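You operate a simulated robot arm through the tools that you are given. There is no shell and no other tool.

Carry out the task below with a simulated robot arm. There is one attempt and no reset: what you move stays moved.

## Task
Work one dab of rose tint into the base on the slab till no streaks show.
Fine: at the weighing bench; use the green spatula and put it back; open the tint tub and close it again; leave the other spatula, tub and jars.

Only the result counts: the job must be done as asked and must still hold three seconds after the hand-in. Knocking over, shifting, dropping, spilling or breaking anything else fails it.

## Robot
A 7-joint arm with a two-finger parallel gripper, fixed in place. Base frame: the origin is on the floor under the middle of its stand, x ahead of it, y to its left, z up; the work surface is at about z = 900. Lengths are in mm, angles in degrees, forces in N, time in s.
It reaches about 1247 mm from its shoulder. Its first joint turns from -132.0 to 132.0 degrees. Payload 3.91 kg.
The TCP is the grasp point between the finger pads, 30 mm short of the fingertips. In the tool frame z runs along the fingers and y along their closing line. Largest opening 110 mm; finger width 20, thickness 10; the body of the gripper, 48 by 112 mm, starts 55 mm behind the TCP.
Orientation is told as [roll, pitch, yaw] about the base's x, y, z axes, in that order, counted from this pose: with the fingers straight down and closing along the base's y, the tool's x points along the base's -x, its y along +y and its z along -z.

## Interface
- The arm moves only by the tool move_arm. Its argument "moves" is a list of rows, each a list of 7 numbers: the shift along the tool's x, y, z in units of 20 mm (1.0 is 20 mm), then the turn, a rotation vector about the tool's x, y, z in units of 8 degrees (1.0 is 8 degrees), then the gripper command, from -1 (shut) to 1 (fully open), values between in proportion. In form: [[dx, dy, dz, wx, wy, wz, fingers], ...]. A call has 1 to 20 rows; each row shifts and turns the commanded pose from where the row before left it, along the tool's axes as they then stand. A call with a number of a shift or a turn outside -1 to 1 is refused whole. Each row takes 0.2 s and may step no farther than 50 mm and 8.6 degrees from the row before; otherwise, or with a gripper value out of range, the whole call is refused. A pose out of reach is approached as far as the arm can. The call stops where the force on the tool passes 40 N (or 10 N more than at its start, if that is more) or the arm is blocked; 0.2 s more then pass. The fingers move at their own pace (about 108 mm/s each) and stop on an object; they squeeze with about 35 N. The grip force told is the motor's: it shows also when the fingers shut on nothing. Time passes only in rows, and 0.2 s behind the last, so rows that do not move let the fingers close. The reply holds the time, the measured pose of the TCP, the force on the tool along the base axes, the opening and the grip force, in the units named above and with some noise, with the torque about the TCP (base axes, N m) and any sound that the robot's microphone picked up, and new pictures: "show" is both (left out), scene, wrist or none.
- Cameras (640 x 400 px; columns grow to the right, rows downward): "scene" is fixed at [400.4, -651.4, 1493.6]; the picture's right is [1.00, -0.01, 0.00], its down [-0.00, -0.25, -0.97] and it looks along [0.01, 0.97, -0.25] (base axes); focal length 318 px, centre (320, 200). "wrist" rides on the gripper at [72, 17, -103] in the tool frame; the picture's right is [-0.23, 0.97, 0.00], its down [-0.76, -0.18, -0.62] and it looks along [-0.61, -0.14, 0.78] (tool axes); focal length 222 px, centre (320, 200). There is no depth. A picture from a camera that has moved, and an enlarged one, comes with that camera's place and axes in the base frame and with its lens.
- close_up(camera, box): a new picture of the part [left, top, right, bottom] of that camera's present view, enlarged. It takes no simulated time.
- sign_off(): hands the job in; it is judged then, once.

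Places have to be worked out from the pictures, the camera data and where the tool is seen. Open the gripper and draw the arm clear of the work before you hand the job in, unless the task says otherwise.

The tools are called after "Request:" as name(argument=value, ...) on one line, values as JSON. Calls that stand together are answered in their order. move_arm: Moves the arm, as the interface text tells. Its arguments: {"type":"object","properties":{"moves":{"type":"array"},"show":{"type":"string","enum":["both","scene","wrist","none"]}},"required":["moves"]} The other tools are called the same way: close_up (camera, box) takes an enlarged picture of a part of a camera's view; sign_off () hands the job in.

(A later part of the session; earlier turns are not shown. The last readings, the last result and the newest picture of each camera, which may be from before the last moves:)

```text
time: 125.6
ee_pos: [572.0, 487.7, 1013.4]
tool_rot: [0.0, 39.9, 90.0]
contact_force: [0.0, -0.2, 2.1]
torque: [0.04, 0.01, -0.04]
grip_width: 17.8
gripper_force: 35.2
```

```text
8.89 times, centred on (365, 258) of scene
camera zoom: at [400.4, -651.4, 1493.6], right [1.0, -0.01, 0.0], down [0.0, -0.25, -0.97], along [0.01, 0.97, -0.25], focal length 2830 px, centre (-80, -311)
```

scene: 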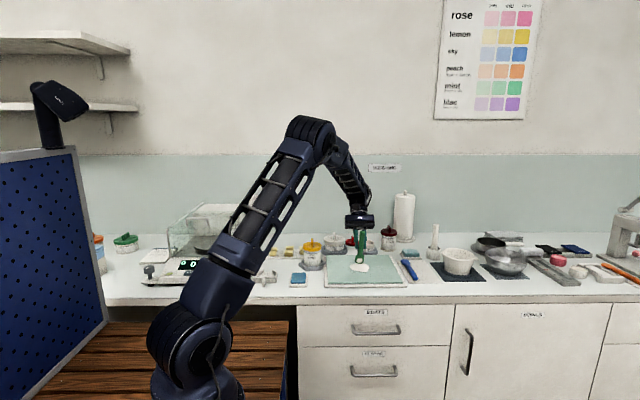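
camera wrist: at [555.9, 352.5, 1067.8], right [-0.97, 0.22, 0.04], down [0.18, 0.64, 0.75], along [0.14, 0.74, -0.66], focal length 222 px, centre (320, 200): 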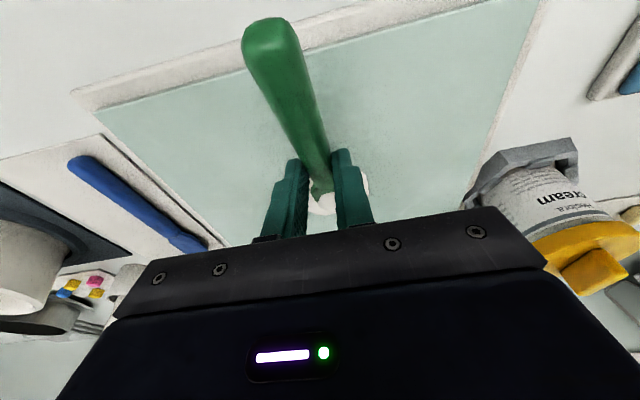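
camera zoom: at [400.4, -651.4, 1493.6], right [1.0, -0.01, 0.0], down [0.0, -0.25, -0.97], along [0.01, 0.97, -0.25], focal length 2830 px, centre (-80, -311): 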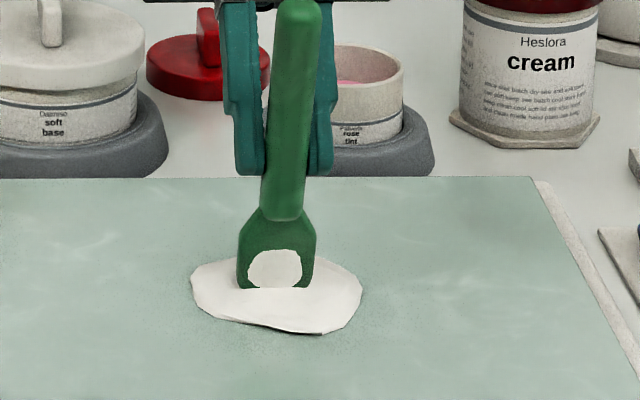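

Even with sustained 20 N strokes nothing changes colour, so the base plainly has no meaningful tint: my first dip only grazed the tint surface and the blade film evidently wasn't a real dab. I'll lift off, set the blade to about 58°, and recalibrate the tip before taking a proper dab.

Request:
move_arm(moves=[[0.643, 0, -0.766, 0, 0, 0, -1], [0.643, 0, -0.766, 0, 0, 0, -1], [0.643, 0, -0.766, 0, 0, 0, -1], [0.643, 0, -0.766, 0, 0, 0, -1], [0.643, 0, -0.766, 0, 0, 0, -1], [0, 0, 0, 0, -0.625, 0, -1], [0, 0, 0, 0, -0.625, 0, -1]])

Request:
close_up(camera="scene", box=[345, 205, 385, 260])

Request:
close_up(camera="scene", box=[345, 250, 385, 280])

```text
time: 127.2
ee_pos: [571.6, 486.9, 1113.8]
tool_rot: [-0.1, 29.8, 90.0]
contact_force: [0.6, -0.9, -1.0]
torque: [-0.04, -0.01, 0.02]
grip_width: 17.9
gripper_force: 35.0
camera wrist: at [555.1, 475.7, 1241.1], right [-0.97, 0.2, -0.11], down [0.18, 0.97, 0.16], along [0.14, 0.14, -0.98], focal length 222 px, centre (320, 200)
```

scene: 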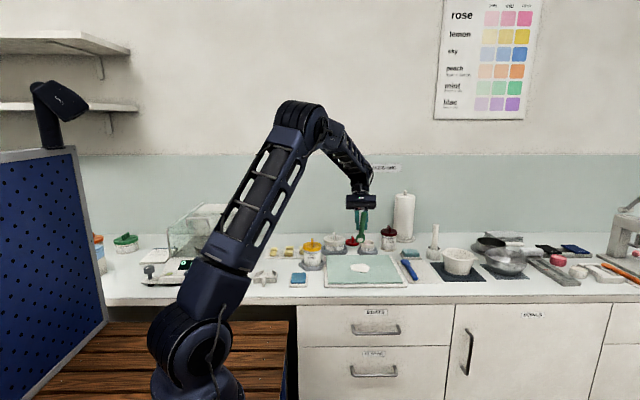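
wrist: 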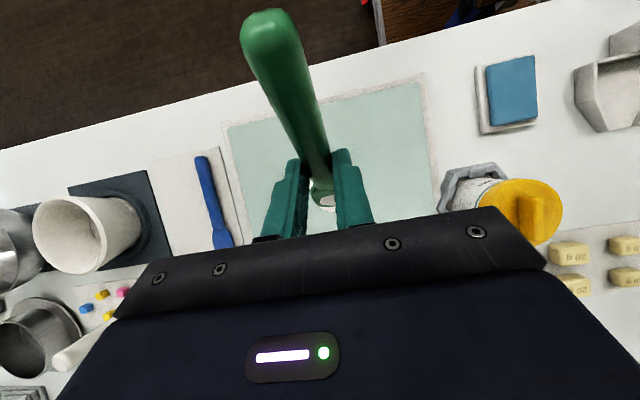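

```text
7.27 times, centred on (365, 232) of scene
camera zoom: at [400.4, -651.4, 1493.6], right [1.0, -0.01, 0.0], down [0.0, -0.25, -0.97], along [0.01, 0.97, -0.25], focal length 2315 px, centre (-7, -36)
```

zoom: 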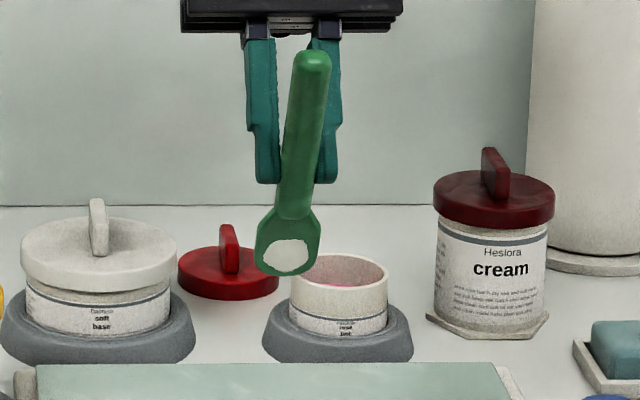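

```text
13.33 times, centred on (365, 265) of scene
camera zoom: at [400.4, -651.4, 1493.6], right [1.0, -0.01, 0.0], down [0.0, -0.25, -0.97], along [0.01, 0.97, -0.25], focal length 4244 px, centre (-280, -667)
```

zoom: 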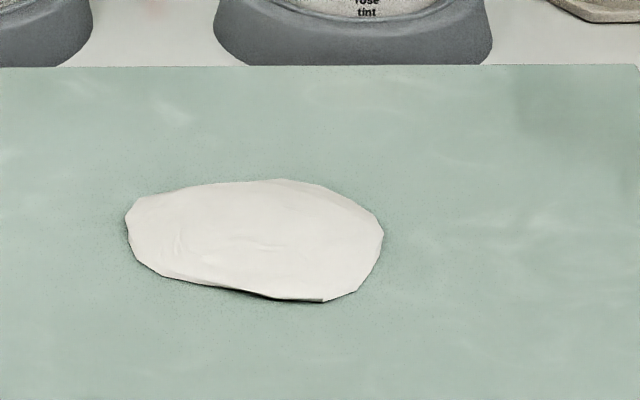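

I've recalibrated: the tip is about 19 mm ahead of and 93 mm below the TCP. I'll carry it over the rose tub at this height.

Request:
move_arm(moves=[[-0.823, -0.305, -0.475, 0, 0, 0, -1], [-0.823, -0.305, -0.475, 0, 0, 0, -1], [-0.823, -0.305, -0.475, 0, 0, 0, -1], [-0.823, -0.305, -0.475, 0, 0, 0, -1], [-0.823, -0.305, -0.475, 0, 0, 0, -1], [-0.823, -0.305, -0.475, 0, 0, 0, -1], [-0.823, -0.305, -0.475, 0, 0, 0, -1], [-0.823, -0.305, -0.475, 0, 0, 0, -1], [-0.823, -0.305, -0.475, 0, 0, 0, -1], [-0.823, -0.305, -0.475, 0, 0, 0, -1]], show="wrist")

Request:
close_up(camera="scene", box=[345, 205, 395, 260])

Request:
close_up(camera="wrist", box=[260, 100, 400, 215])

```text
time: 129.4
ee_pos: [633.6, 678.0, 1115.2]
tool_rot: [-0.1, 29.8, 90.0]
contact_force: [0.9, 0.4, 1.6]
torque: [0.05, 0.01, -0.02]
grip_width: 17.4
gripper_force: 34.7
camera wrist: at [616.4, 666.1, 1242.2], right [-0.97, 0.2, -0.11], down [0.18, 0.97, 0.16], along [0.14, 0.14, -0.98], focal length 222 px, centre (320, 200)
```

wrist: 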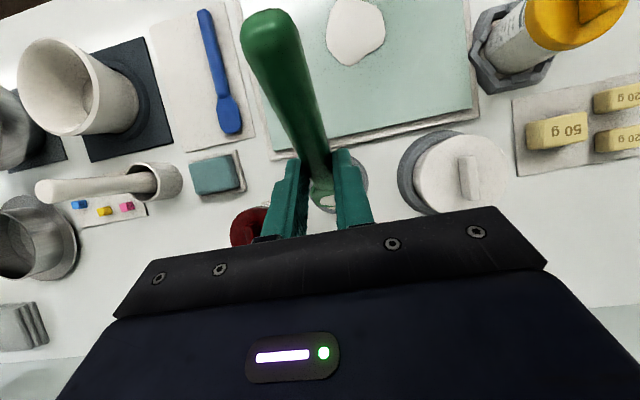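

```text
7.27 times, centred on (370, 232) of scene
camera zoom: at [400.4, -651.4, 1493.6], right [1.0, -0.01, 0.0], down [0.0, -0.25, -0.97], along [0.01, 0.97, -0.25], focal length 2315 px, centre (-44, -36)
```

zoom: 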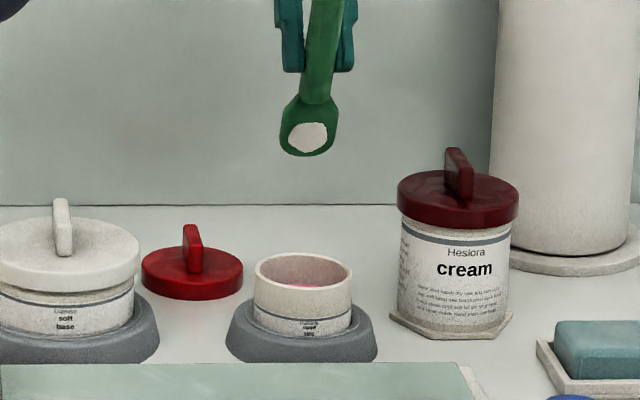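

```text
3.48 times, centred on (330, 158) of wrist
camera zoom: at [616.4, 666.1, 1242.2], right [-0.97, 0.2, -0.11], down [0.18, 0.97, 0.16], along [0.14, 0.14, -0.98], focal length 773 px, centre (285, 348)
```

zoom: 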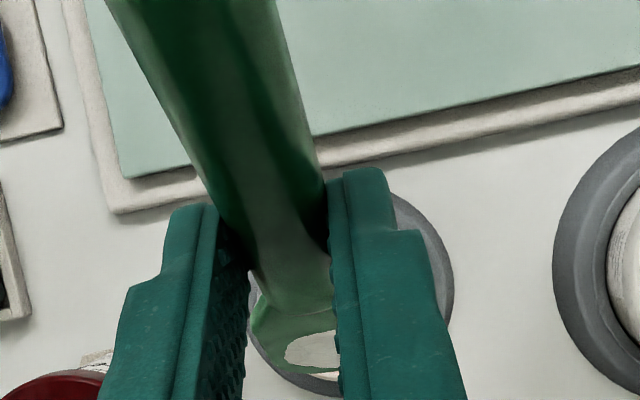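

The tip is centred over the tub again. I'll go down to just above the rim first, checking alignment.

Request:
move_arm(moves=[[-0.406, 0, 0.704, 0, 0, 0, -1], [-0.406, 0, 0.704, 0, 0, 0, -1], [-0.406, 0, 0.704, 0, 0, 0, -1], [-0.35, 0, 0.606, 0, 0, 0, -1]], show="none")

Request:
close_up(camera="scene", box=[355, 225, 385, 260])

Request:
close_up(camera="wrist", box=[280, 120, 380, 215])

```text
time: 130.4
ee_pos: [633.3, 677.9, 1051.5]
tool_rot: [0.0, 29.9, 90.0]
contact_force: [-0.8, -0.7, 0.0]
torque: [0.01, 0.0, -0.03]
grip_width: 17.7
gripper_force: 35.5
```

```text
11.43 times, centred on (370, 242) of scene
camera zoom: at [400.4, -651.4, 1493.6], right [1.0, -0.01, 0.0], down [0.0, -0.25, -0.97], along [0.01, 0.97, -0.25], focal length 3638 px, centre (-251, -286)
```

zoom: 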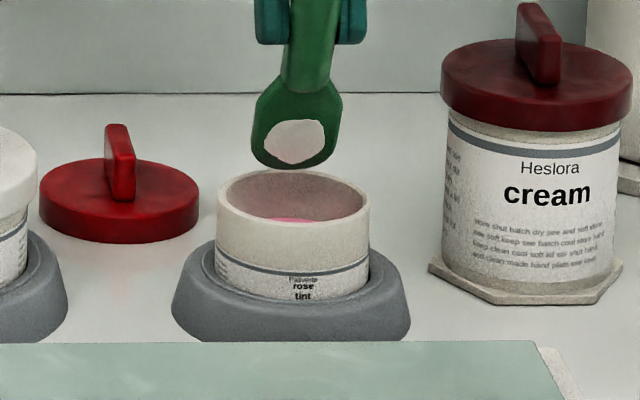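

```text
4.21 times, centred on (330, 168) of wrist
camera zoom: at [616.6, 666.3, 1178.5], right [-0.97, 0.2, -0.11], down [0.18, 0.97, 0.16], along [0.14, 0.14, -0.98], focal length 935 px, centre (278, 337)
```

zoom: 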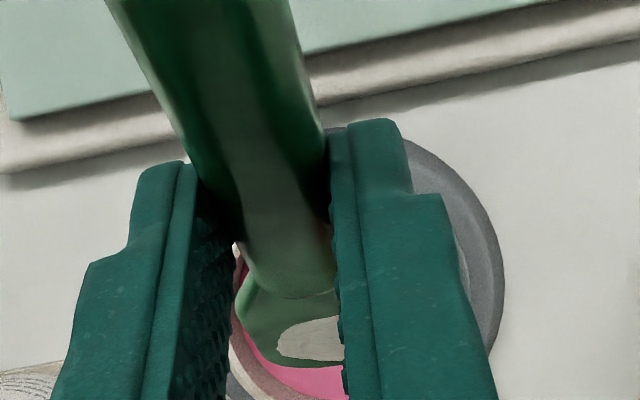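

The blade patch looks faintly pinkish next to the white labels here. I'll zoom in further on it before dipping, because if the base already holds tint I must not add a second dab.

Request:
close_up(camera="scene", box=[358, 230, 378, 246])

Request:
close_up(camera="scene", box=[340, 236, 400, 280])

Request:
close_up(camera="wrist", box=[300, 180, 345, 210])

```text
16.00 times, centred on (368, 238) of scene
camera zoom: at [400.4, -651.4, 1493.6], right [1.0, -0.01, 0.0], down [0.0, -0.25, -0.97], along [0.01, 0.97, -0.25], focal length 5093 px, centre (-448, -408)
```

zoom: 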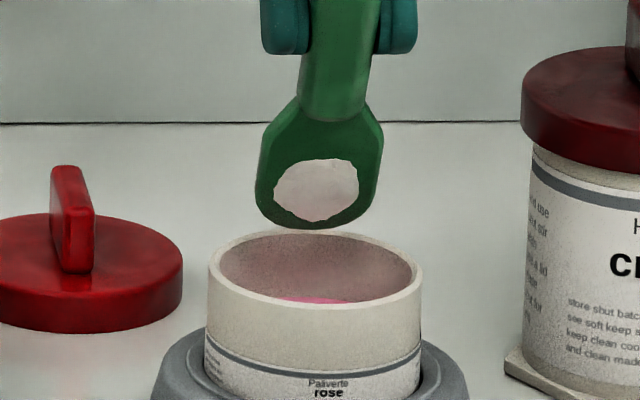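

```text
9.09 times, centred on (370, 258) of scene
camera zoom: at [400.4, -651.4, 1493.6], right [1.0, -0.01, 0.0], down [0.0, -0.25, -0.97], along [0.01, 0.97, -0.25], focal length 2894 px, centre (-134, -327)
```

zoom: 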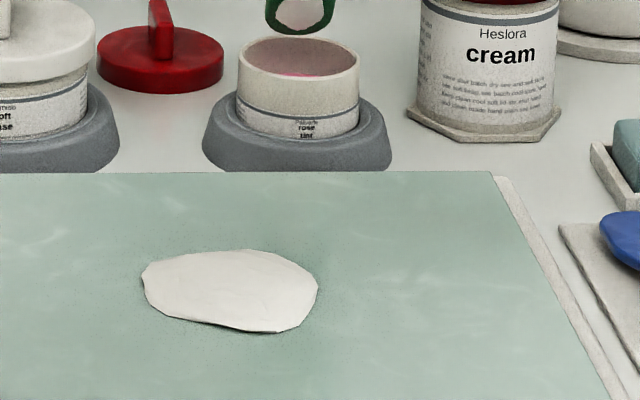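

```text
13.33 times, centred on (322, 195) of wrist
camera zoom: at [616.6, 666.3, 1178.5], right [-0.97, 0.2, -0.11], down [0.18, 0.97, 0.16], along [0.14, 0.14, -0.98], focal length 2962 px, centre (287, 267)
```

zoom: 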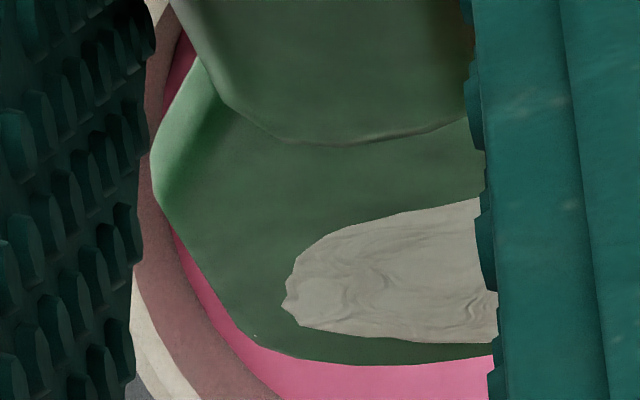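

The upper face of the patch is neutral grey-white (the pink on the lower face is just light bouncing off the tint), so no real dab went into the base. I'll dip properly this time, tip about 6–8 mm under the surface, and hold briefly.

Request:
move_arm(moves=[[-0.3125, 0, 0.541, 0, 0, 0, -1], [-0.3125, 0, 0.541, 0, 0, 0, -1], [-0.2, 0, 0.346, 0, 0, 0, -1], [-0.1125, 0, 0.195, 0, 0, 0, -1]], show="none")

Request:
close_up(camera="scene", box=[355, 225, 385, 260])

Request:
close_up(camera="wrist", box=[280, 120, 380, 215])

```text
time: 131.4
ee_pos: [632.6, 677.6, 1015.1]
tool_rot: [0.1, 29.9, 90.0]
contact_force: [-0.5, -0.3, -0.5]
torque: [-0.01, 0.0, -0.05]
grip_width: 17.7
gripper_force: 35.1
```

```text
11.43 times, centred on (370, 242) of scene
camera zoom: at [400.4, -651.4, 1493.6], right [1.0, -0.01, 0.0], down [0.0, -0.25, -0.97], along [0.01, 0.97, -0.25], focal length 3638 px, centre (-251, -286)
```

zoom: 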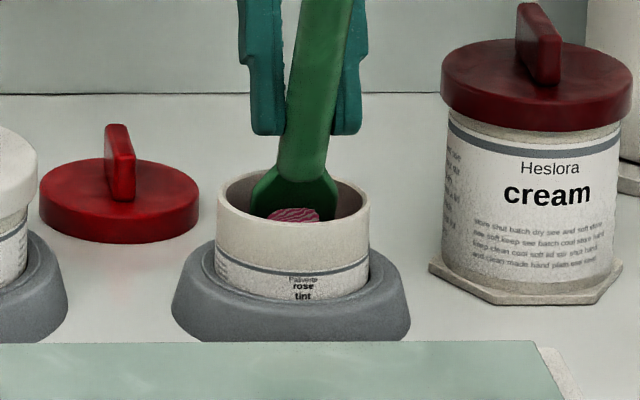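

```text
4.21 times, centred on (330, 168) of wrist
camera zoom: at [616.3, 666.1, 1141.5], right [-0.97, 0.2, -0.11], down [0.18, 0.97, 0.16], along [0.14, 0.14, -0.98], focal length 935 px, centre (278, 337)
```

zoom: 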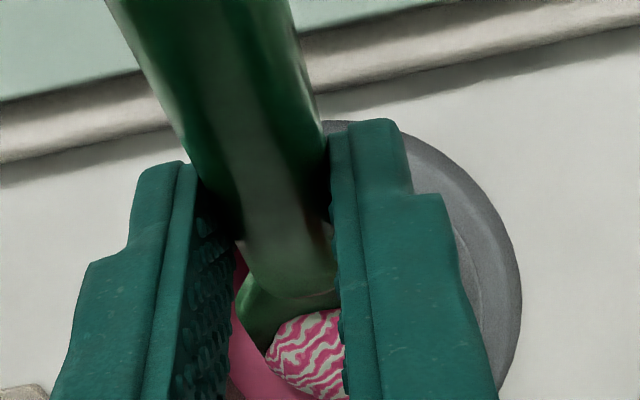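

Very informative: the blade now carries a marbled pink-and-white load, so streaks do render vividly, and the base never showed any, which means the first graze put essentially nothing into it. I'll lift straight out with this dab.

Request:
move_arm(moves=[[0.25, 0, -0.433, 0, 0, 0, -1], [0.4, 0, -0.693, 0, 0, 0, -1], [0.5, 0, -0.866, 0, 0, 0, -1], [0.5, 0, -0.866, 0, 0, 0, -1], [0.5, 0, -0.866, 0, 0, 0, -1], [0.3, 0, -0.52, 0, 0, 0, -1]], show="none")

Request:
close_up(camera="scene", box=[345, 205, 395, 260])

Request:
close_up(camera="wrist", box=[280, 120, 380, 215])

Request:
close_up(camera="scene", box=[345, 250, 385, 280])

```text
time: 132.8
ee_pos: [634.1, 678.2, 1112.7]
tool_rot: [0.0, 29.9, 90.0]
contact_force: [0.1, 0.1, -0.4]
torque: [0.03, 0.0, 0.01]
grip_width: 18.0
gripper_force: 34.9
```

```text
7.27 times, centred on (370, 232) of scene
camera zoom: at [400.4, -651.4, 1493.6], right [1.0, -0.01, 0.0], down [0.0, -0.25, -0.97], along [0.01, 0.97, -0.25], focal length 2315 px, centre (-44, -36)
```

zoom: 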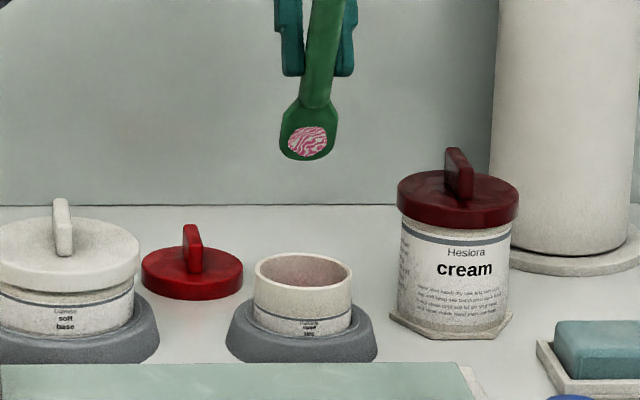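

```text
4.21 times, centred on (330, 168) of wrist
camera zoom: at [616.5, 666.3, 1239.7], right [-0.97, 0.2, -0.11], down [0.18, 0.97, 0.16], along [0.14, 0.14, -0.98], focal length 935 px, centre (278, 337)
```

zoom: 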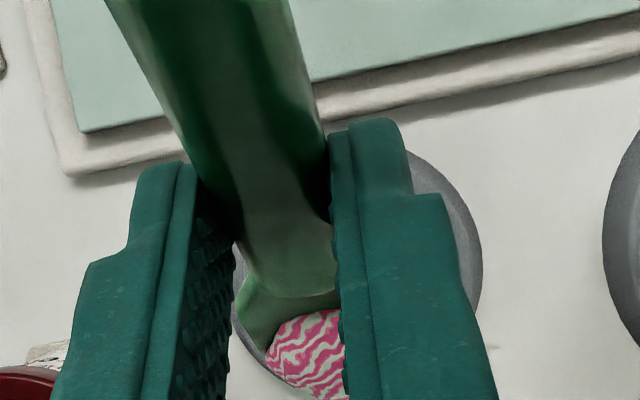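

```text
13.33 times, centred on (365, 265) of scene
camera zoom: at [400.4, -651.4, 1493.6], right [1.0, -0.01, 0.0], down [0.0, -0.25, -0.97], along [0.01, 0.97, -0.25], focal length 4244 px, centre (-280, -667)
```

zoom: 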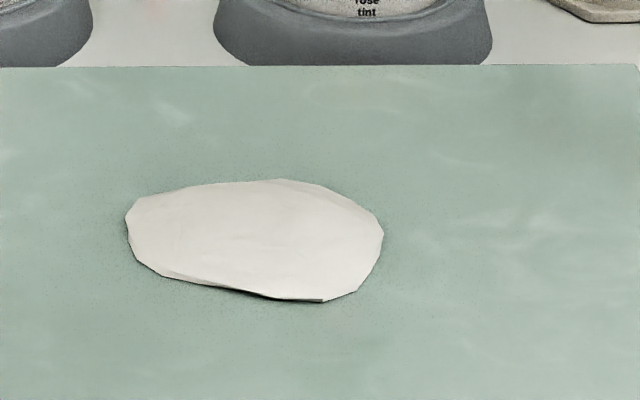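

The tub's tint level visibly dropped this time, whereas it hadn't after the first graze, which confirms this is the first real dab. I'll check the tub level close up and then carry the dab to the base.

Request:
close_up(camera="scene", box=[355, 235, 383, 258])

Request:
close_up(camera="scene", box=[358, 222, 378, 242])

```text
16.00 times, centred on (369, 246) of scene
camera zoom: at [400.4, -651.4, 1493.6], right [1.0, -0.01, 0.0], down [0.0, -0.25, -0.97], along [0.01, 0.97, -0.25], focal length 5093 px, centre (-464, -544)
```

zoom: 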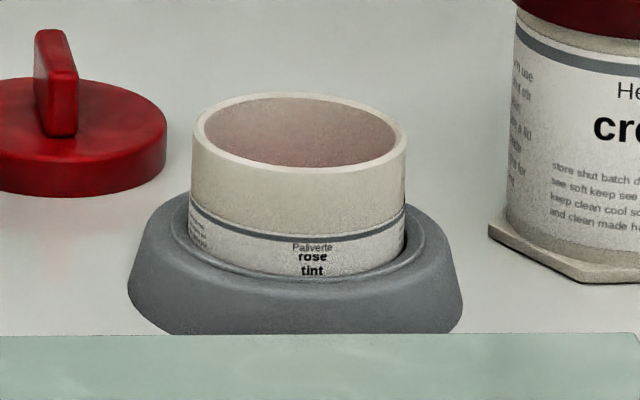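

```text
16.00 times, centred on (368, 232) of scene
camera zoom: at [400.4, -651.4, 1493.6], right [1.0, -0.01, 0.0], down [0.0, -0.25, -0.97], along [0.01, 0.97, -0.25], focal length 5093 px, centre (-448, -312)
```

zoom: 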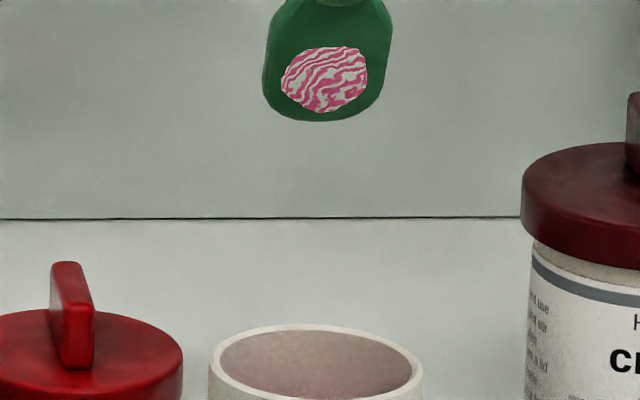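

I'll re-tilt to about a 38° blade angle and carry the loaded spatula back over the base.

Request:
move_arm(moves=[[0, 0, 0, 0, -0.833, 0, -1], [0, 0, 0, 0, -0.833, 0, -1], [0, 0, 0, 0, -0.833, 0, -1], [0.9, 0.258, 0.553, 0, 0, 0, -1], [0.9, 0.258, 0.553, 0, 0, 0, -1], [0.9, 0.258, 0.553, 0, 0, 0, -1], [0.9, 0.258, 0.553, 0, 0, 0, -1], [0.9, 0.258, 0.553, 0, 0, 0, -1], [0.9, 0.258, 0.553, 0, 0, 0, -1], [0.9, 0.258, 0.553, 0, 0, 0, -1], [0.9, 0.258, 0.553, 0, 0, 0, -1], [0.9, 0.258, 0.553, 0, 0, 0, -1], [0.9, 0.258, 0.553, 0, 0, 0, -1], [0.9, 0.258, 0.553, 0, 0, 0, -1], [0.9, 0.258, 0.553, 0, 0, 0, -1]], show="wrist")

Request:
close_up(camera="scene", box=[345, 235, 385, 280])

Request:
close_up(camera="wrist", box=[270, 110, 390, 215])

```text
time: 136.0
ee_pos: [570.2, 442.1, 1018.1]
tool_rot: [0.0, 9.9, 89.9]
contact_force: [0.4, -0.4, -0.1]
torque: [0.02, -0.01, 0.03]
grip_width: 17.8
gripper_force: 34.9
camera wrist: at [553.7, 387.7, 1133.4], right [-0.97, 0.22, -0.04], down [0.18, 0.86, 0.48], along [0.14, 0.46, -0.88], focal length 222 px, centre (320, 200)
```

wrist: 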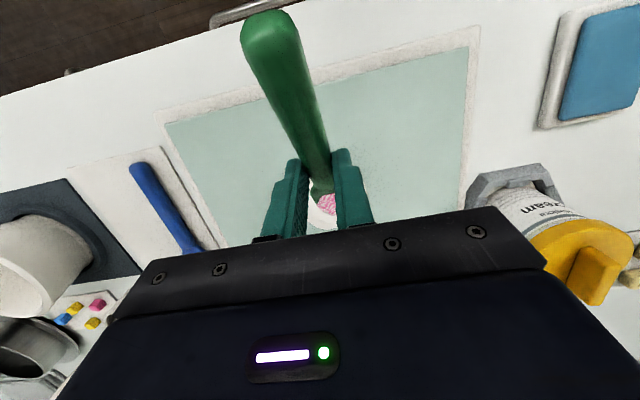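

```text
8.89 times, centred on (365, 258) of scene
camera zoom: at [400.4, -651.4, 1493.6], right [1.0, -0.01, 0.0], down [0.0, -0.25, -0.97], along [0.01, 0.97, -0.25], focal length 2830 px, centre (-80, -311)
```

zoom: 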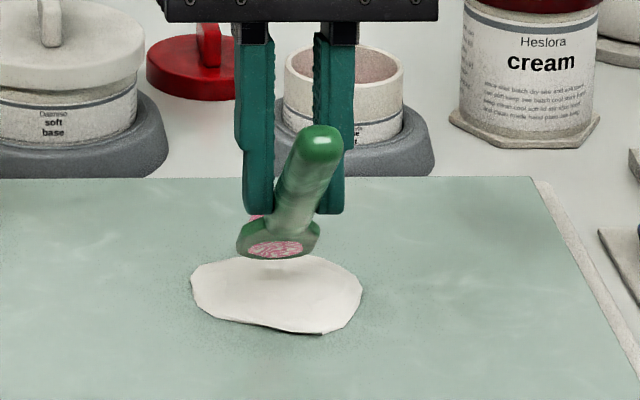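

```text
3.81 times, centred on (330, 162) of wrist
camera zoom: at [553.7, 387.7, 1133.4], right [-0.97, 0.22, -0.04], down [0.18, 0.86, 0.48], along [0.14, 0.46, -0.88], focal length 846 px, centre (282, 343)
```

zoom: 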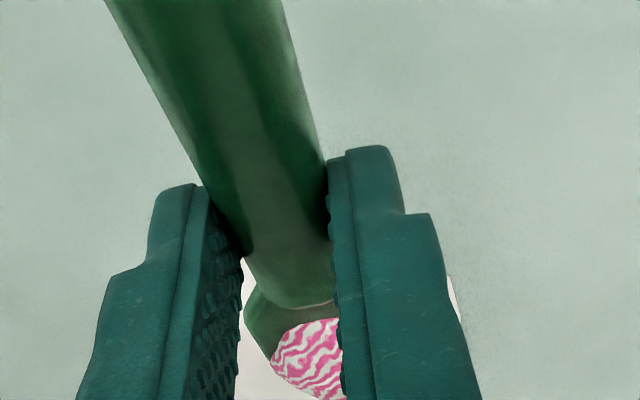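

The marbled dab hangs over the base. I'll lower it in small stages, taking pictures to see exactly how it transfers.

Request:
move_arm(moves=[[-0.061, 0, 0.345, 0, 0, 0, -1], [-0.061, 0, 0.345, 0, 0, 0, -1], [-0.0131, 0, 0.074, 0, 0, 0, -1]], show="none")

Request:
close_up(camera="scene", box=[350, 248, 380, 276])

```text
time: 136.8
ee_pos: [571.2, 442.2, 1002.6]
tool_rot: [0.1, 10.0, 90.1]
contact_force: [0.3, 0.1, -0.1]
torque: [-0.02, -0.01, -0.03]
grip_width: 17.6
gripper_force: 35.1
```

```text
14.29 times, centred on (365, 262) of scene
camera zoom: at [400.4, -651.4, 1493.6], right [1.0, -0.01, 0.0], down [0.0, -0.25, -0.97], along [0.01, 0.97, -0.25], focal length 4547 px, centre (-323, -686)
```

zoom: 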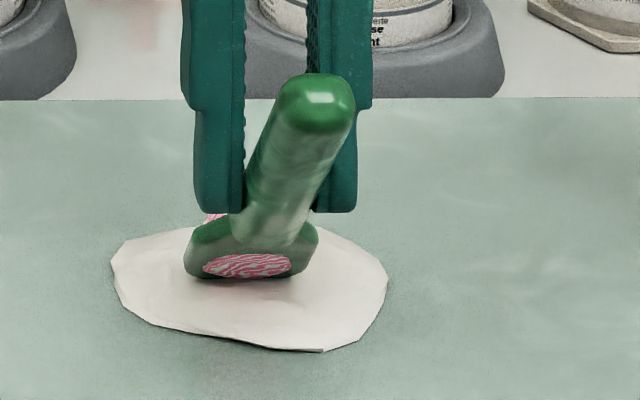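

The blade is just at the base surface. I'll lower 2 mm more and look.

Request:
move_arm(moves=[[-0.0087, 0, 0.0493, 0, 0, 0, -1], [-0.0087, 0, 0.0493, 0, 0, 0, -1]], show="none")

Request:
close_up(camera="scene", box=[350, 248, 380, 276])

Request:
close_up(camera="wrist", box=[270, 110, 390, 215])

```text
time: 137.4
ee_pos: [571.3, 441.6, 999.6]
tool_rot: [0.0, 9.9, 90.0]
contact_force: [0.7, -0.4, -0.6]
torque: [-0.02, 0.01, -0.02]
grip_width: 17.6
gripper_force: 34.6
```

```text
14.29 times, centred on (365, 262) of scene
camera zoom: at [400.4, -651.4, 1493.6], right [1.0, -0.01, 0.0], down [0.0, -0.25, -0.97], along [0.01, 0.97, -0.25], focal length 4547 px, centre (-323, -686)
```

zoom: 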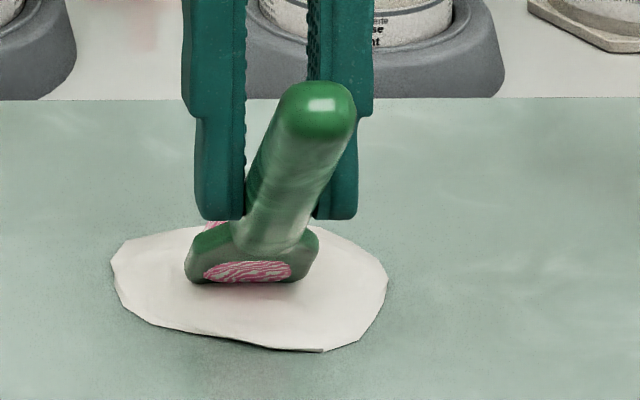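

```text
3.81 times, centred on (330, 162) of wrist
camera zoom: at [553.9, 387.8, 1116.2], right [-0.97, 0.22, -0.04], down [0.18, 0.86, 0.48], along [0.14, 0.46, -0.88], focal length 846 px, centre (282, 343)
```

zoom: 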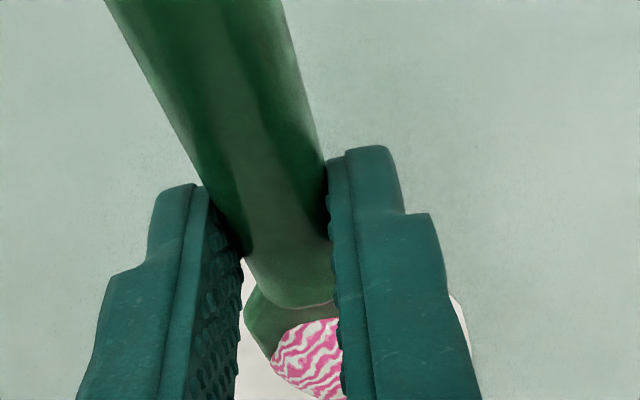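

No transfer yet. I'll lower 1 mm more into the base and make a short 8 mm stroke, then look.

Request:
move_arm(moves=[[-0.0087, 0, 0.0493, 0, 0, 0, -1], [0, -0.2, 0, 0, 0, 0, -1], [0, -0.2, 0, 0, 0, 0, -1]], show="none")

Request:
close_up(camera="scene", box=[350, 248, 380, 276])

Request:
close_up(camera="wrist", box=[270, 110, 390, 215])

```text
time: 138.2
ee_pos: [578.3, 441.9, 998.2]
tool_rot: [0.0, 10.1, 90.0]
contact_force: [0.0, -0.7, 0.1]
torque: [-0.02, -0.01, 0.03]
grip_width: 17.8
gripper_force: 35.1
```

```text
14.29 times, centred on (365, 262) of scene
camera zoom: at [400.4, -651.4, 1493.6], right [1.0, -0.01, 0.0], down [0.0, -0.25, -0.97], along [0.01, 0.97, -0.25], focal length 4547 px, centre (-323, -686)
```

zoom: 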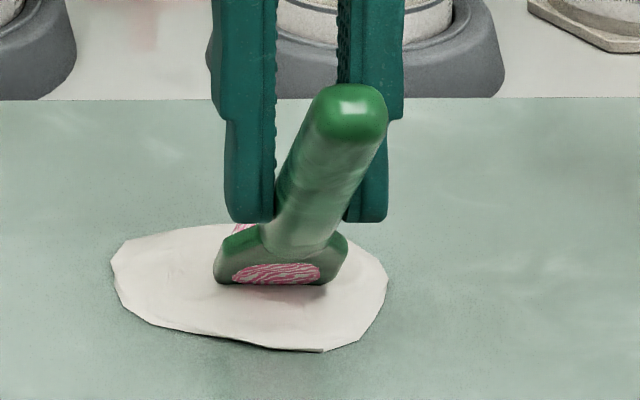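

```text
3.81 times, centred on (330, 162) of wrist
camera zoom: at [561.8, 387.8, 1115.4], right [-0.97, 0.22, -0.04], down [0.18, 0.86, 0.48], along [0.14, 0.46, -0.88], focal length 846 px, centre (282, 343)
```

zoom: 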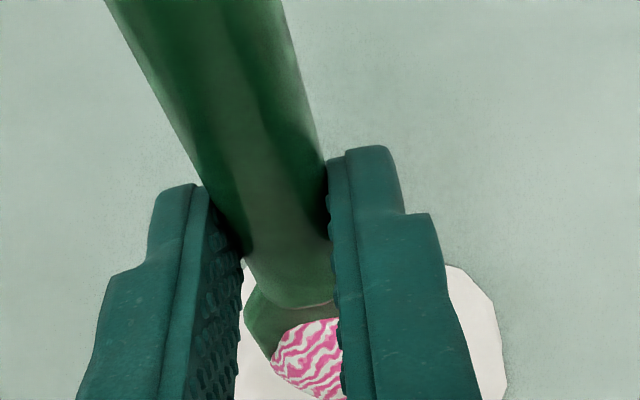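

No transfer without contact pressure. I'll press to roughly 10 N and make a short stroke, observing at each step.

Request:
move_arm(moves=[[-0.0087, 0, 0.0493, 0, 0, 0, -1], [-0.0087, 0, 0.0493, 0, 0, 0, -1]], show="none")

Request:
close_up(camera="scene", box=[350, 248, 380, 276])

```text
time: 138.8
ee_pos: [579.1, 441.2, 997.6]
tool_rot: [0.0, 9.9, 90.0]
contact_force: [0.2, -1.0, 3.6]
torque: [0.19, 0.03, 0.03]
grip_width: 17.7
gripper_force: 35.3
```

```text
14.29 times, centred on (365, 262) of scene
camera zoom: at [400.4, -651.4, 1493.6], right [1.0, -0.01, 0.0], down [0.0, -0.25, -0.97], along [0.01, 0.97, -0.25], focal length 4547 px, centre (-323, -686)
```

zoom: 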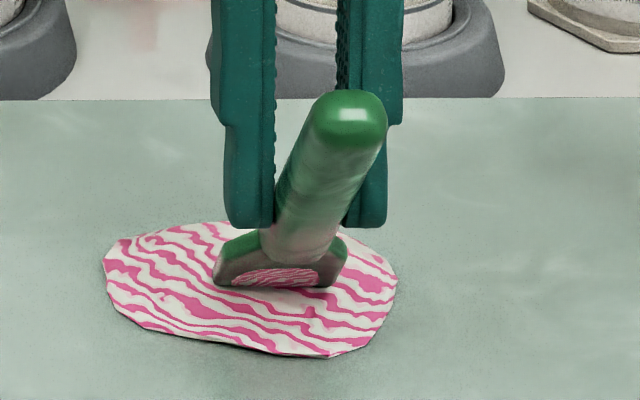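

The base now shows vivid pink streaks, so the dab has gone in. Now I'll work it: lateral strokes across the blob at light-to-moderate pressure, checking how the streaks fade.

Request:
move_arm(moves=[[-0.0044, 0, 0.025, 0, 0, 0, -1], [0, 0.4, 0, 0, 0, 0, -1], [0, 0.4, 0, 0, 0, 0, -1], [0, 0.4, 0, 0, 0, 0, -1], [0, -0.4, 0, 0, 0, 0, -1], [0, -0.4, 0, 0, 0, 0, -1], [0, -0.4, 0, 0, 0, 0, -1], [0, -0.4, 0, 0, 0, 0, -1], [0, 0.4, 0, 0, 0, 0, -1], [0, 0.4, 0, 0, 0, 0, -1]], show="none")

Request:
close_up(camera="scene", box=[350, 248, 380, 276])

Request:
close_up(camera="wrist", box=[270, 110, 390, 215])

```text
time: 141.0
ee_pos: [571.7, 440.7, 996.6]
tool_rot: [0.0, 9.8, 89.9]
contact_force: [4.6, -0.5, 12.9]
torque: [0.68, -0.28, -0.2]
grip_width: 17.7
gripper_force: 35.5
```

```text
14.29 times, centred on (365, 262) of scene
camera zoom: at [400.4, -651.4, 1493.6], right [1.0, -0.01, 0.0], down [0.0, -0.25, -0.97], along [0.01, 0.97, -0.25], focal length 4547 px, centre (-323, -686)
```

zoom: 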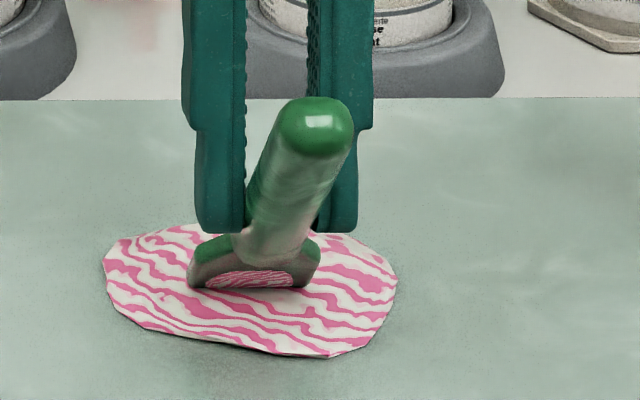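

```text
3.81 times, centred on (330, 162) of wrist
camera zoom: at [553.9, 387.2, 1112.8], right [-0.97, 0.23, -0.04], down [0.18, 0.86, 0.48], along [0.14, 0.46, -0.87], focal length 846 px, centre (282, 343)
```

zoom: 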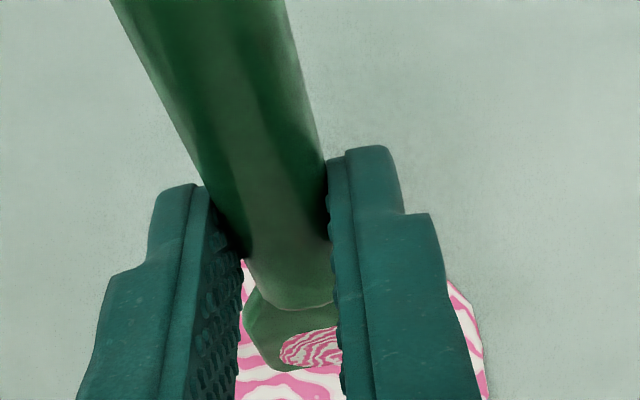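

The stripes look slightly paler already. I'll continue with more strokes over the blob, keeping the pressure up.

Request:
move_arm(moves=[[0, 0.4, 0, 0, 0, 0, -1], [0, 0.4, 0, 0, 0, 0, -1], [0, -0.4, 0, 0, 0, 0, -1], [0, -0.4, 0, 0, 0, 0, -1], [0, -0.4, 0, 0, 0, 0, -1], [0, -0.4, 0, 0, 0, 0, -1], [0, 0.4, 0, 0, 0, 0, -1], [0, 0.4, 0, 0, 0, 0, -1], [0, 0.4, 0, 0, 0, 0, -1], [0, 0.4, 0, 0, 0, 0, -1], [0, -0.4, 0, 0, 0, 0, -1], [0, -0.4, 0, 0, 0, 0, -1], [0, -0.4, 0, 0, 0, 0, -1], [0, -0.4, 0, 0, 0, 0, -1], [0, 0.4, 0, 0, 0, 0, -1], [0, 0.4, 0, 0, 0, 0, -1]], show="none")

Request:
close_up(camera="scene", box=[350, 248, 380, 276])

```text
time: 144.4
ee_pos: [570.6, 440.9, 997.7]
tool_rot: [0.0, 9.9, 90.0]
contact_force: [-0.3, -0.5, -0.4]
torque: [0.02, 0.01, -0.03]
grip_width: 17.7
gripper_force: 35.1
```

```text
14.29 times, centred on (365, 262) of scene
camera zoom: at [400.4, -651.4, 1493.6], right [1.0, -0.01, 0.0], down [0.0, -0.25, -0.97], along [0.01, 0.97, -0.25], focal length 4547 px, centre (-323, -686)
```

zoom: 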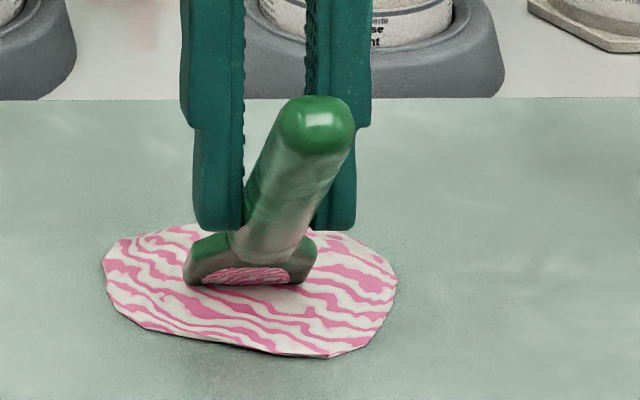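

The stripes are fading further. Contact was lost again at the end, so I'll press 1 mm lower and continue.

Request:
move_arm(moves=[[-0.0087, 0, 0.0493, 0, 0, 0, -1], [-0.0044, 0, 0.025, 0, 0, 0, -1], [0, 0.4, 0, 0, 0, 0, -1], [0, 0.4, 0, 0, 0, 0, -1], [0, -0.4, 0, 0, 0, 0, -1], [0, -0.4, 0, 0, 0, 0, -1], [0, -0.4, 0, 0, 0, 0, -1], [0, -0.4, 0, 0, 0, 0, -1], [0, 0.4, 0, 0, 0, 0, -1], [0, 0.4, 0, 0, 0, 0, -1]], show="none")

Request:
close_up(camera="scene", box=[350, 248, 380, 276])

```text
time: 146.6
ee_pos: [570.3, 442.3, 994.3]
tool_rot: [0.1, 9.9, 90.0]
contact_force: [2.7, -1.2, 6.4]
torque: [0.36, -0.16, -0.12]
grip_width: 17.6
gripper_force: 34.7
```

```text
14.29 times, centred on (365, 262) of scene
camera zoom: at [400.4, -651.4, 1493.6], right [1.0, -0.01, 0.0], down [0.0, -0.25, -0.97], along [0.01, 0.97, -0.25], focal length 4547 px, centre (-323, -686)
```

zoom: 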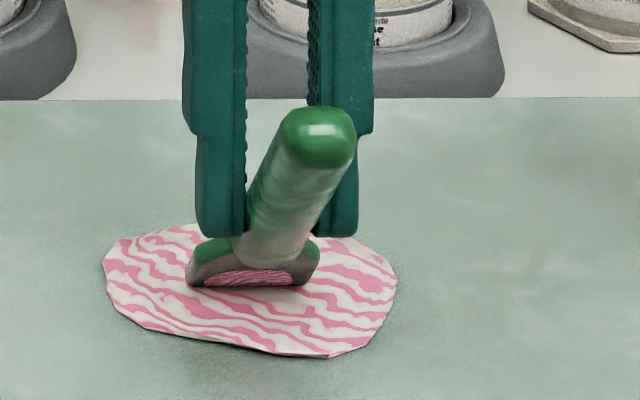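

Fading steadily at about 6 N. I'll continue with longer sets.

Request:
move_arm(moves=[[-0.0026, 0.4, 0.015, 0, 0, 0, -1], [0, 0.4, 0, 0, 0, 0, -1], [0, -0.4, 0, 0, 0, 0, -1], [0, -0.4, 0, 0, 0, 0, -1], [0, -0.4, 0, 0, 0, 0, -1], [0, -0.4, 0, 0, 0, 0, -1], [-0.0026, 0.4, 0.015, 0, 0, 0, -1], [0, 0.4, 0, 0, 0, 0, -1], [0, 0.4, 0, 0, 0, 0, -1], [0, 0.4, 0, 0, 0, 0, -1], [-0.0026, -0.4, 0.015, 0, 0, 0, -1], [0, -0.4, 0, 0, 0, 0, -1], [0, -0.4, 0, 0, 0, 0, -1], [0, -0.4, 0, 0, 0, 0, -1], [0, 0.4, 0, 0, 0, 0, -1], [0, 0.4, 0, 0, 0, 0, -1]], show="none")

Request:
close_up(camera="scene", box=[350, 248, 380, 276])

```text
time: 150.0
ee_pos: [573.1, 442.7, 995.0]
tool_rot: [-0.1, 9.9, 89.9]
contact_force: [2.7, -0.9, 11.1]
torque: [0.64, -0.24, -0.22]
grip_width: 17.9
gripper_force: 35.2
```

```text
14.29 times, centred on (365, 262) of scene
camera zoom: at [400.4, -651.4, 1493.6], right [1.0, -0.01, 0.0], down [0.0, -0.25, -0.97], along [0.01, 0.97, -0.25], focal length 4547 px, centre (-323, -686)
```

zoom: 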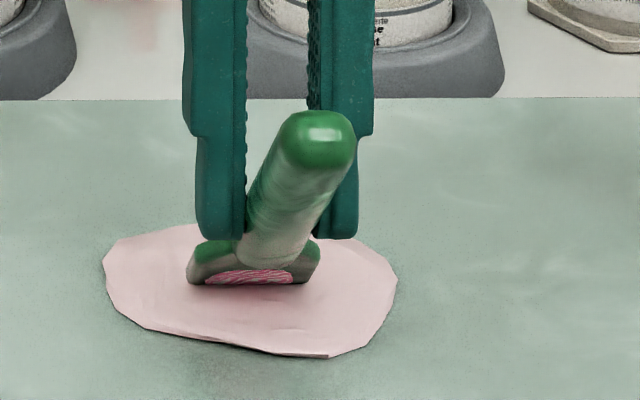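

The base is now an even pale rose with no streaks. I'll lift straight off now to avoid any further transfer, then check it from both cameras.

Request:
move_arm(moves=[[0.087, 0, -0.493, 0, 0, 0, -1], [0.174, 0, -0.985, 0, 0, 0, -1], [0.174, 0, -0.985, 0, 0, 0, -1], [0.174, 0, -0.985, 0, 0, 0, -1], [0.174, 0, -0.985, 0, 0, 0, -1], [0.174, 0, -0.985, 0, 0, 0, -1]])

Request:
close_up(camera="scene", box=[345, 250, 385, 280])

Request:
close_up(camera="scene", box=[345, 205, 385, 255])

Request:
close_up(camera="wrist", box=[270, 60, 400, 215])

```text
time: 151.4
ee_pos: [571.0, 441.4, 1104.6]
tool_rot: [0.0, 10.1, 90.1]
contact_force: [-0.1, 0.7, -0.1]
torque: [-0.01, -0.02, -0.02]
grip_width: 17.6
gripper_force: 35.6
camera wrist: at [553.7, 388.0, 1220.2], right [-0.97, 0.22, -0.04], down [0.18, 0.86, 0.48], along [0.14, 0.46, -0.88], focal length 222 px, centre (320, 200)
```

scene: 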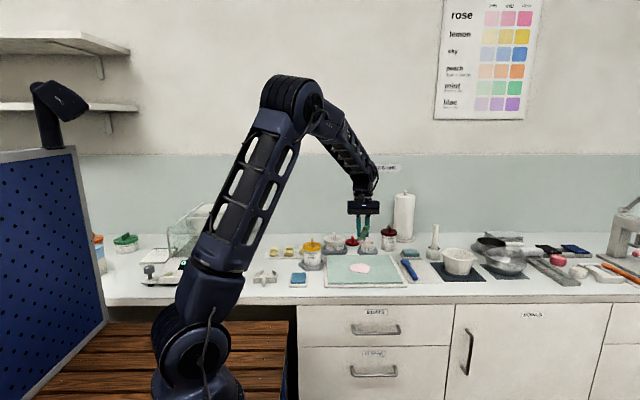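
wrist: 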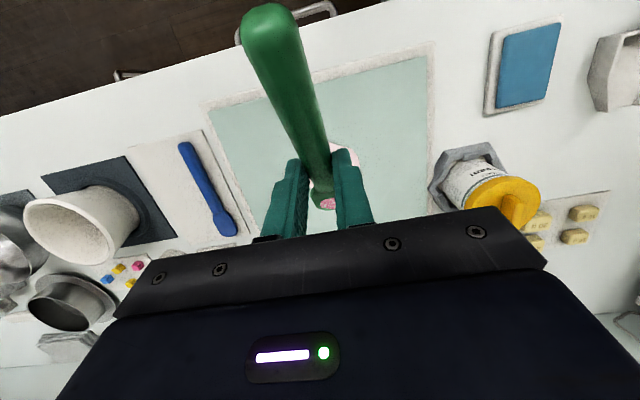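

```text
13.33 times, centred on (365, 265) of scene
camera zoom: at [400.4, -651.4, 1493.6], right [1.0, -0.01, 0.0], down [0.0, -0.25, -0.97], along [0.01, 0.97, -0.25], focal length 4244 px, centre (-280, -667)
```

zoom: 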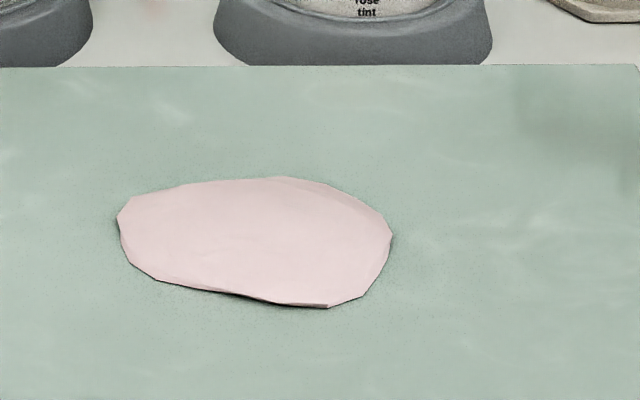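

```text
8.00 times, centred on (365, 230) of scene
camera zoom: at [400.4, -651.4, 1493.6], right [1.0, -0.01, 0.0], down [0.0, -0.25, -0.97], along [0.01, 0.97, -0.25], focal length 2547 px, centre (-40, -40)
```

zoom: 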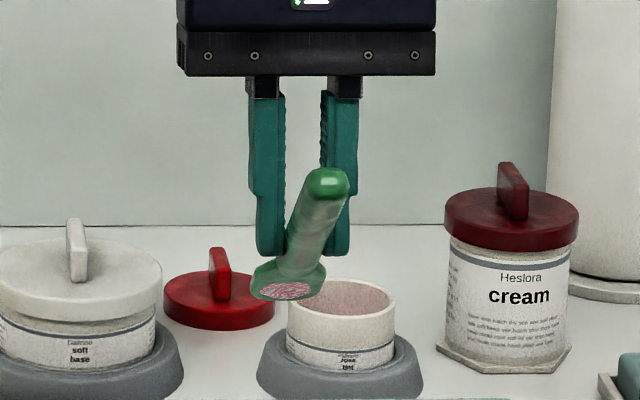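

```text
2.58 times, centred on (335, 138) of wrist
camera zoom: at [553.7, 388.0, 1220.2], right [-0.97, 0.22, -0.04], down [0.18, 0.86, 0.48], along [0.14, 0.46, -0.88], focal length 573 px, centre (281, 361)
```

zoom: 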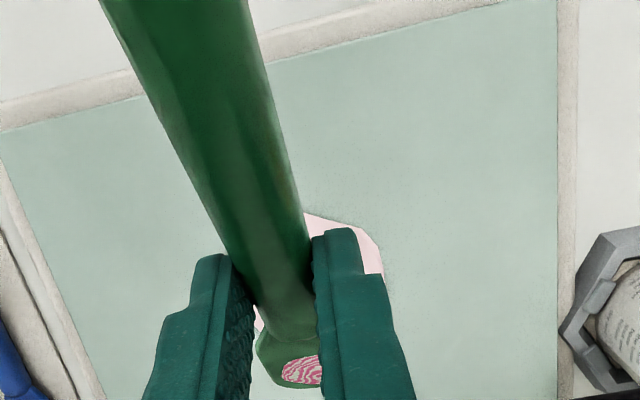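

The base is uniform pale rose, matching the chart's "pale" swatch, with no streaks. Now I'll level the spatula (it sits about 28.5° below the tool's horizontal now) and carry it high over to its mat.

Request:
move_arm(moves=[[0, 0, 0, 0, -0.9625, 0, -1], [0, 0, 0, 0, -0.9625, 0, -1], [0, 0, 0, 0, -0.9625, 0, -1], [0, 0, 0, 0, -0.9625, 0, -1], [0, 0, 0, 0, -0.9625, 0, -1]])

Request:
close_up(camera="scene", box=[340, 200, 390, 260])

Request:
close_up(camera="wrist", box=[240, 60, 400, 215])

```text
time: 152.6
ee_pos: [570.1, 442.4, 1104.7]
tool_rot: [0.1, -28.6, 90.1]
contact_force: [-0.8, -0.3, -0.8]
torque: [0.01, -0.02, -0.01]
grip_width: 18.2
gripper_force: 35.5
camera wrist: at [553.5, 328.3, 1162.4], right [-0.97, 0.2, 0.11], down [0.18, 0.37, 0.91], along [0.14, 0.91, -0.4], focal length 222 px, centre (320, 200)
```

scene: 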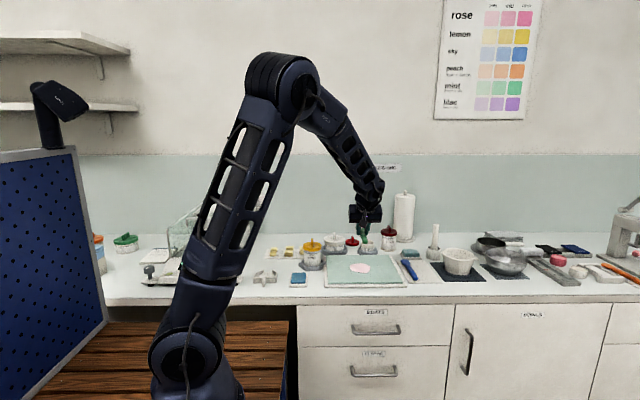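
wrist: 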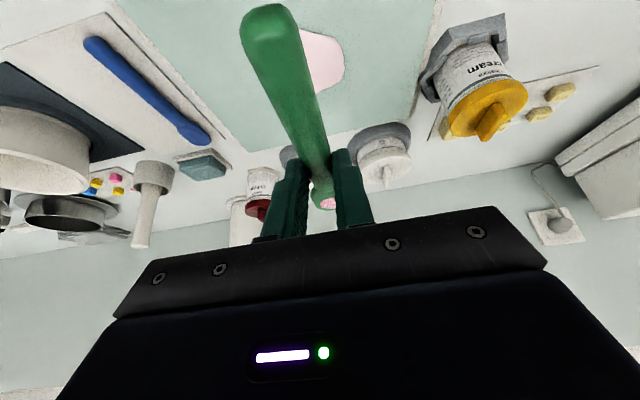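

```text
6.67 times, centred on (365, 230) of scene
camera zoom: at [400.4, -651.4, 1493.6], right [1.0, -0.01, 0.0], down [0.0, -0.25, -0.97], along [0.01, 0.97, -0.25], focal length 2122 px, centre (20, 0)
```

zoom: 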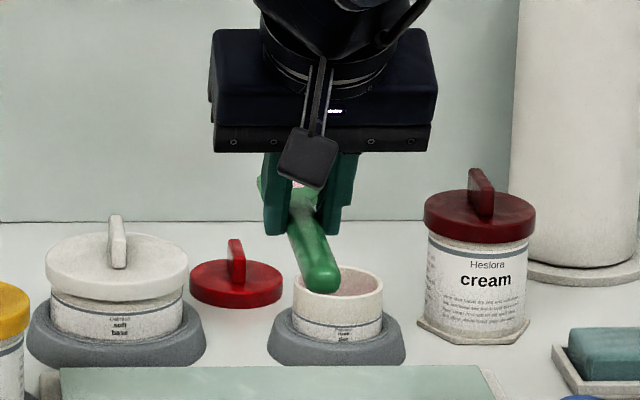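

```text
2.58 times, centred on (320, 138) of wrist
camera zoom: at [553.5, 328.3, 1162.4], right [-0.97, 0.2, 0.11], down [0.18, 0.37, 0.91], along [0.14, 0.91, -0.4], focal length 573 px, centre (320, 361)
```

zoom: 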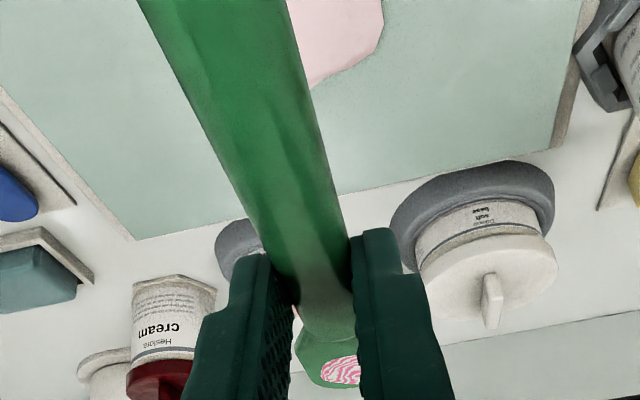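

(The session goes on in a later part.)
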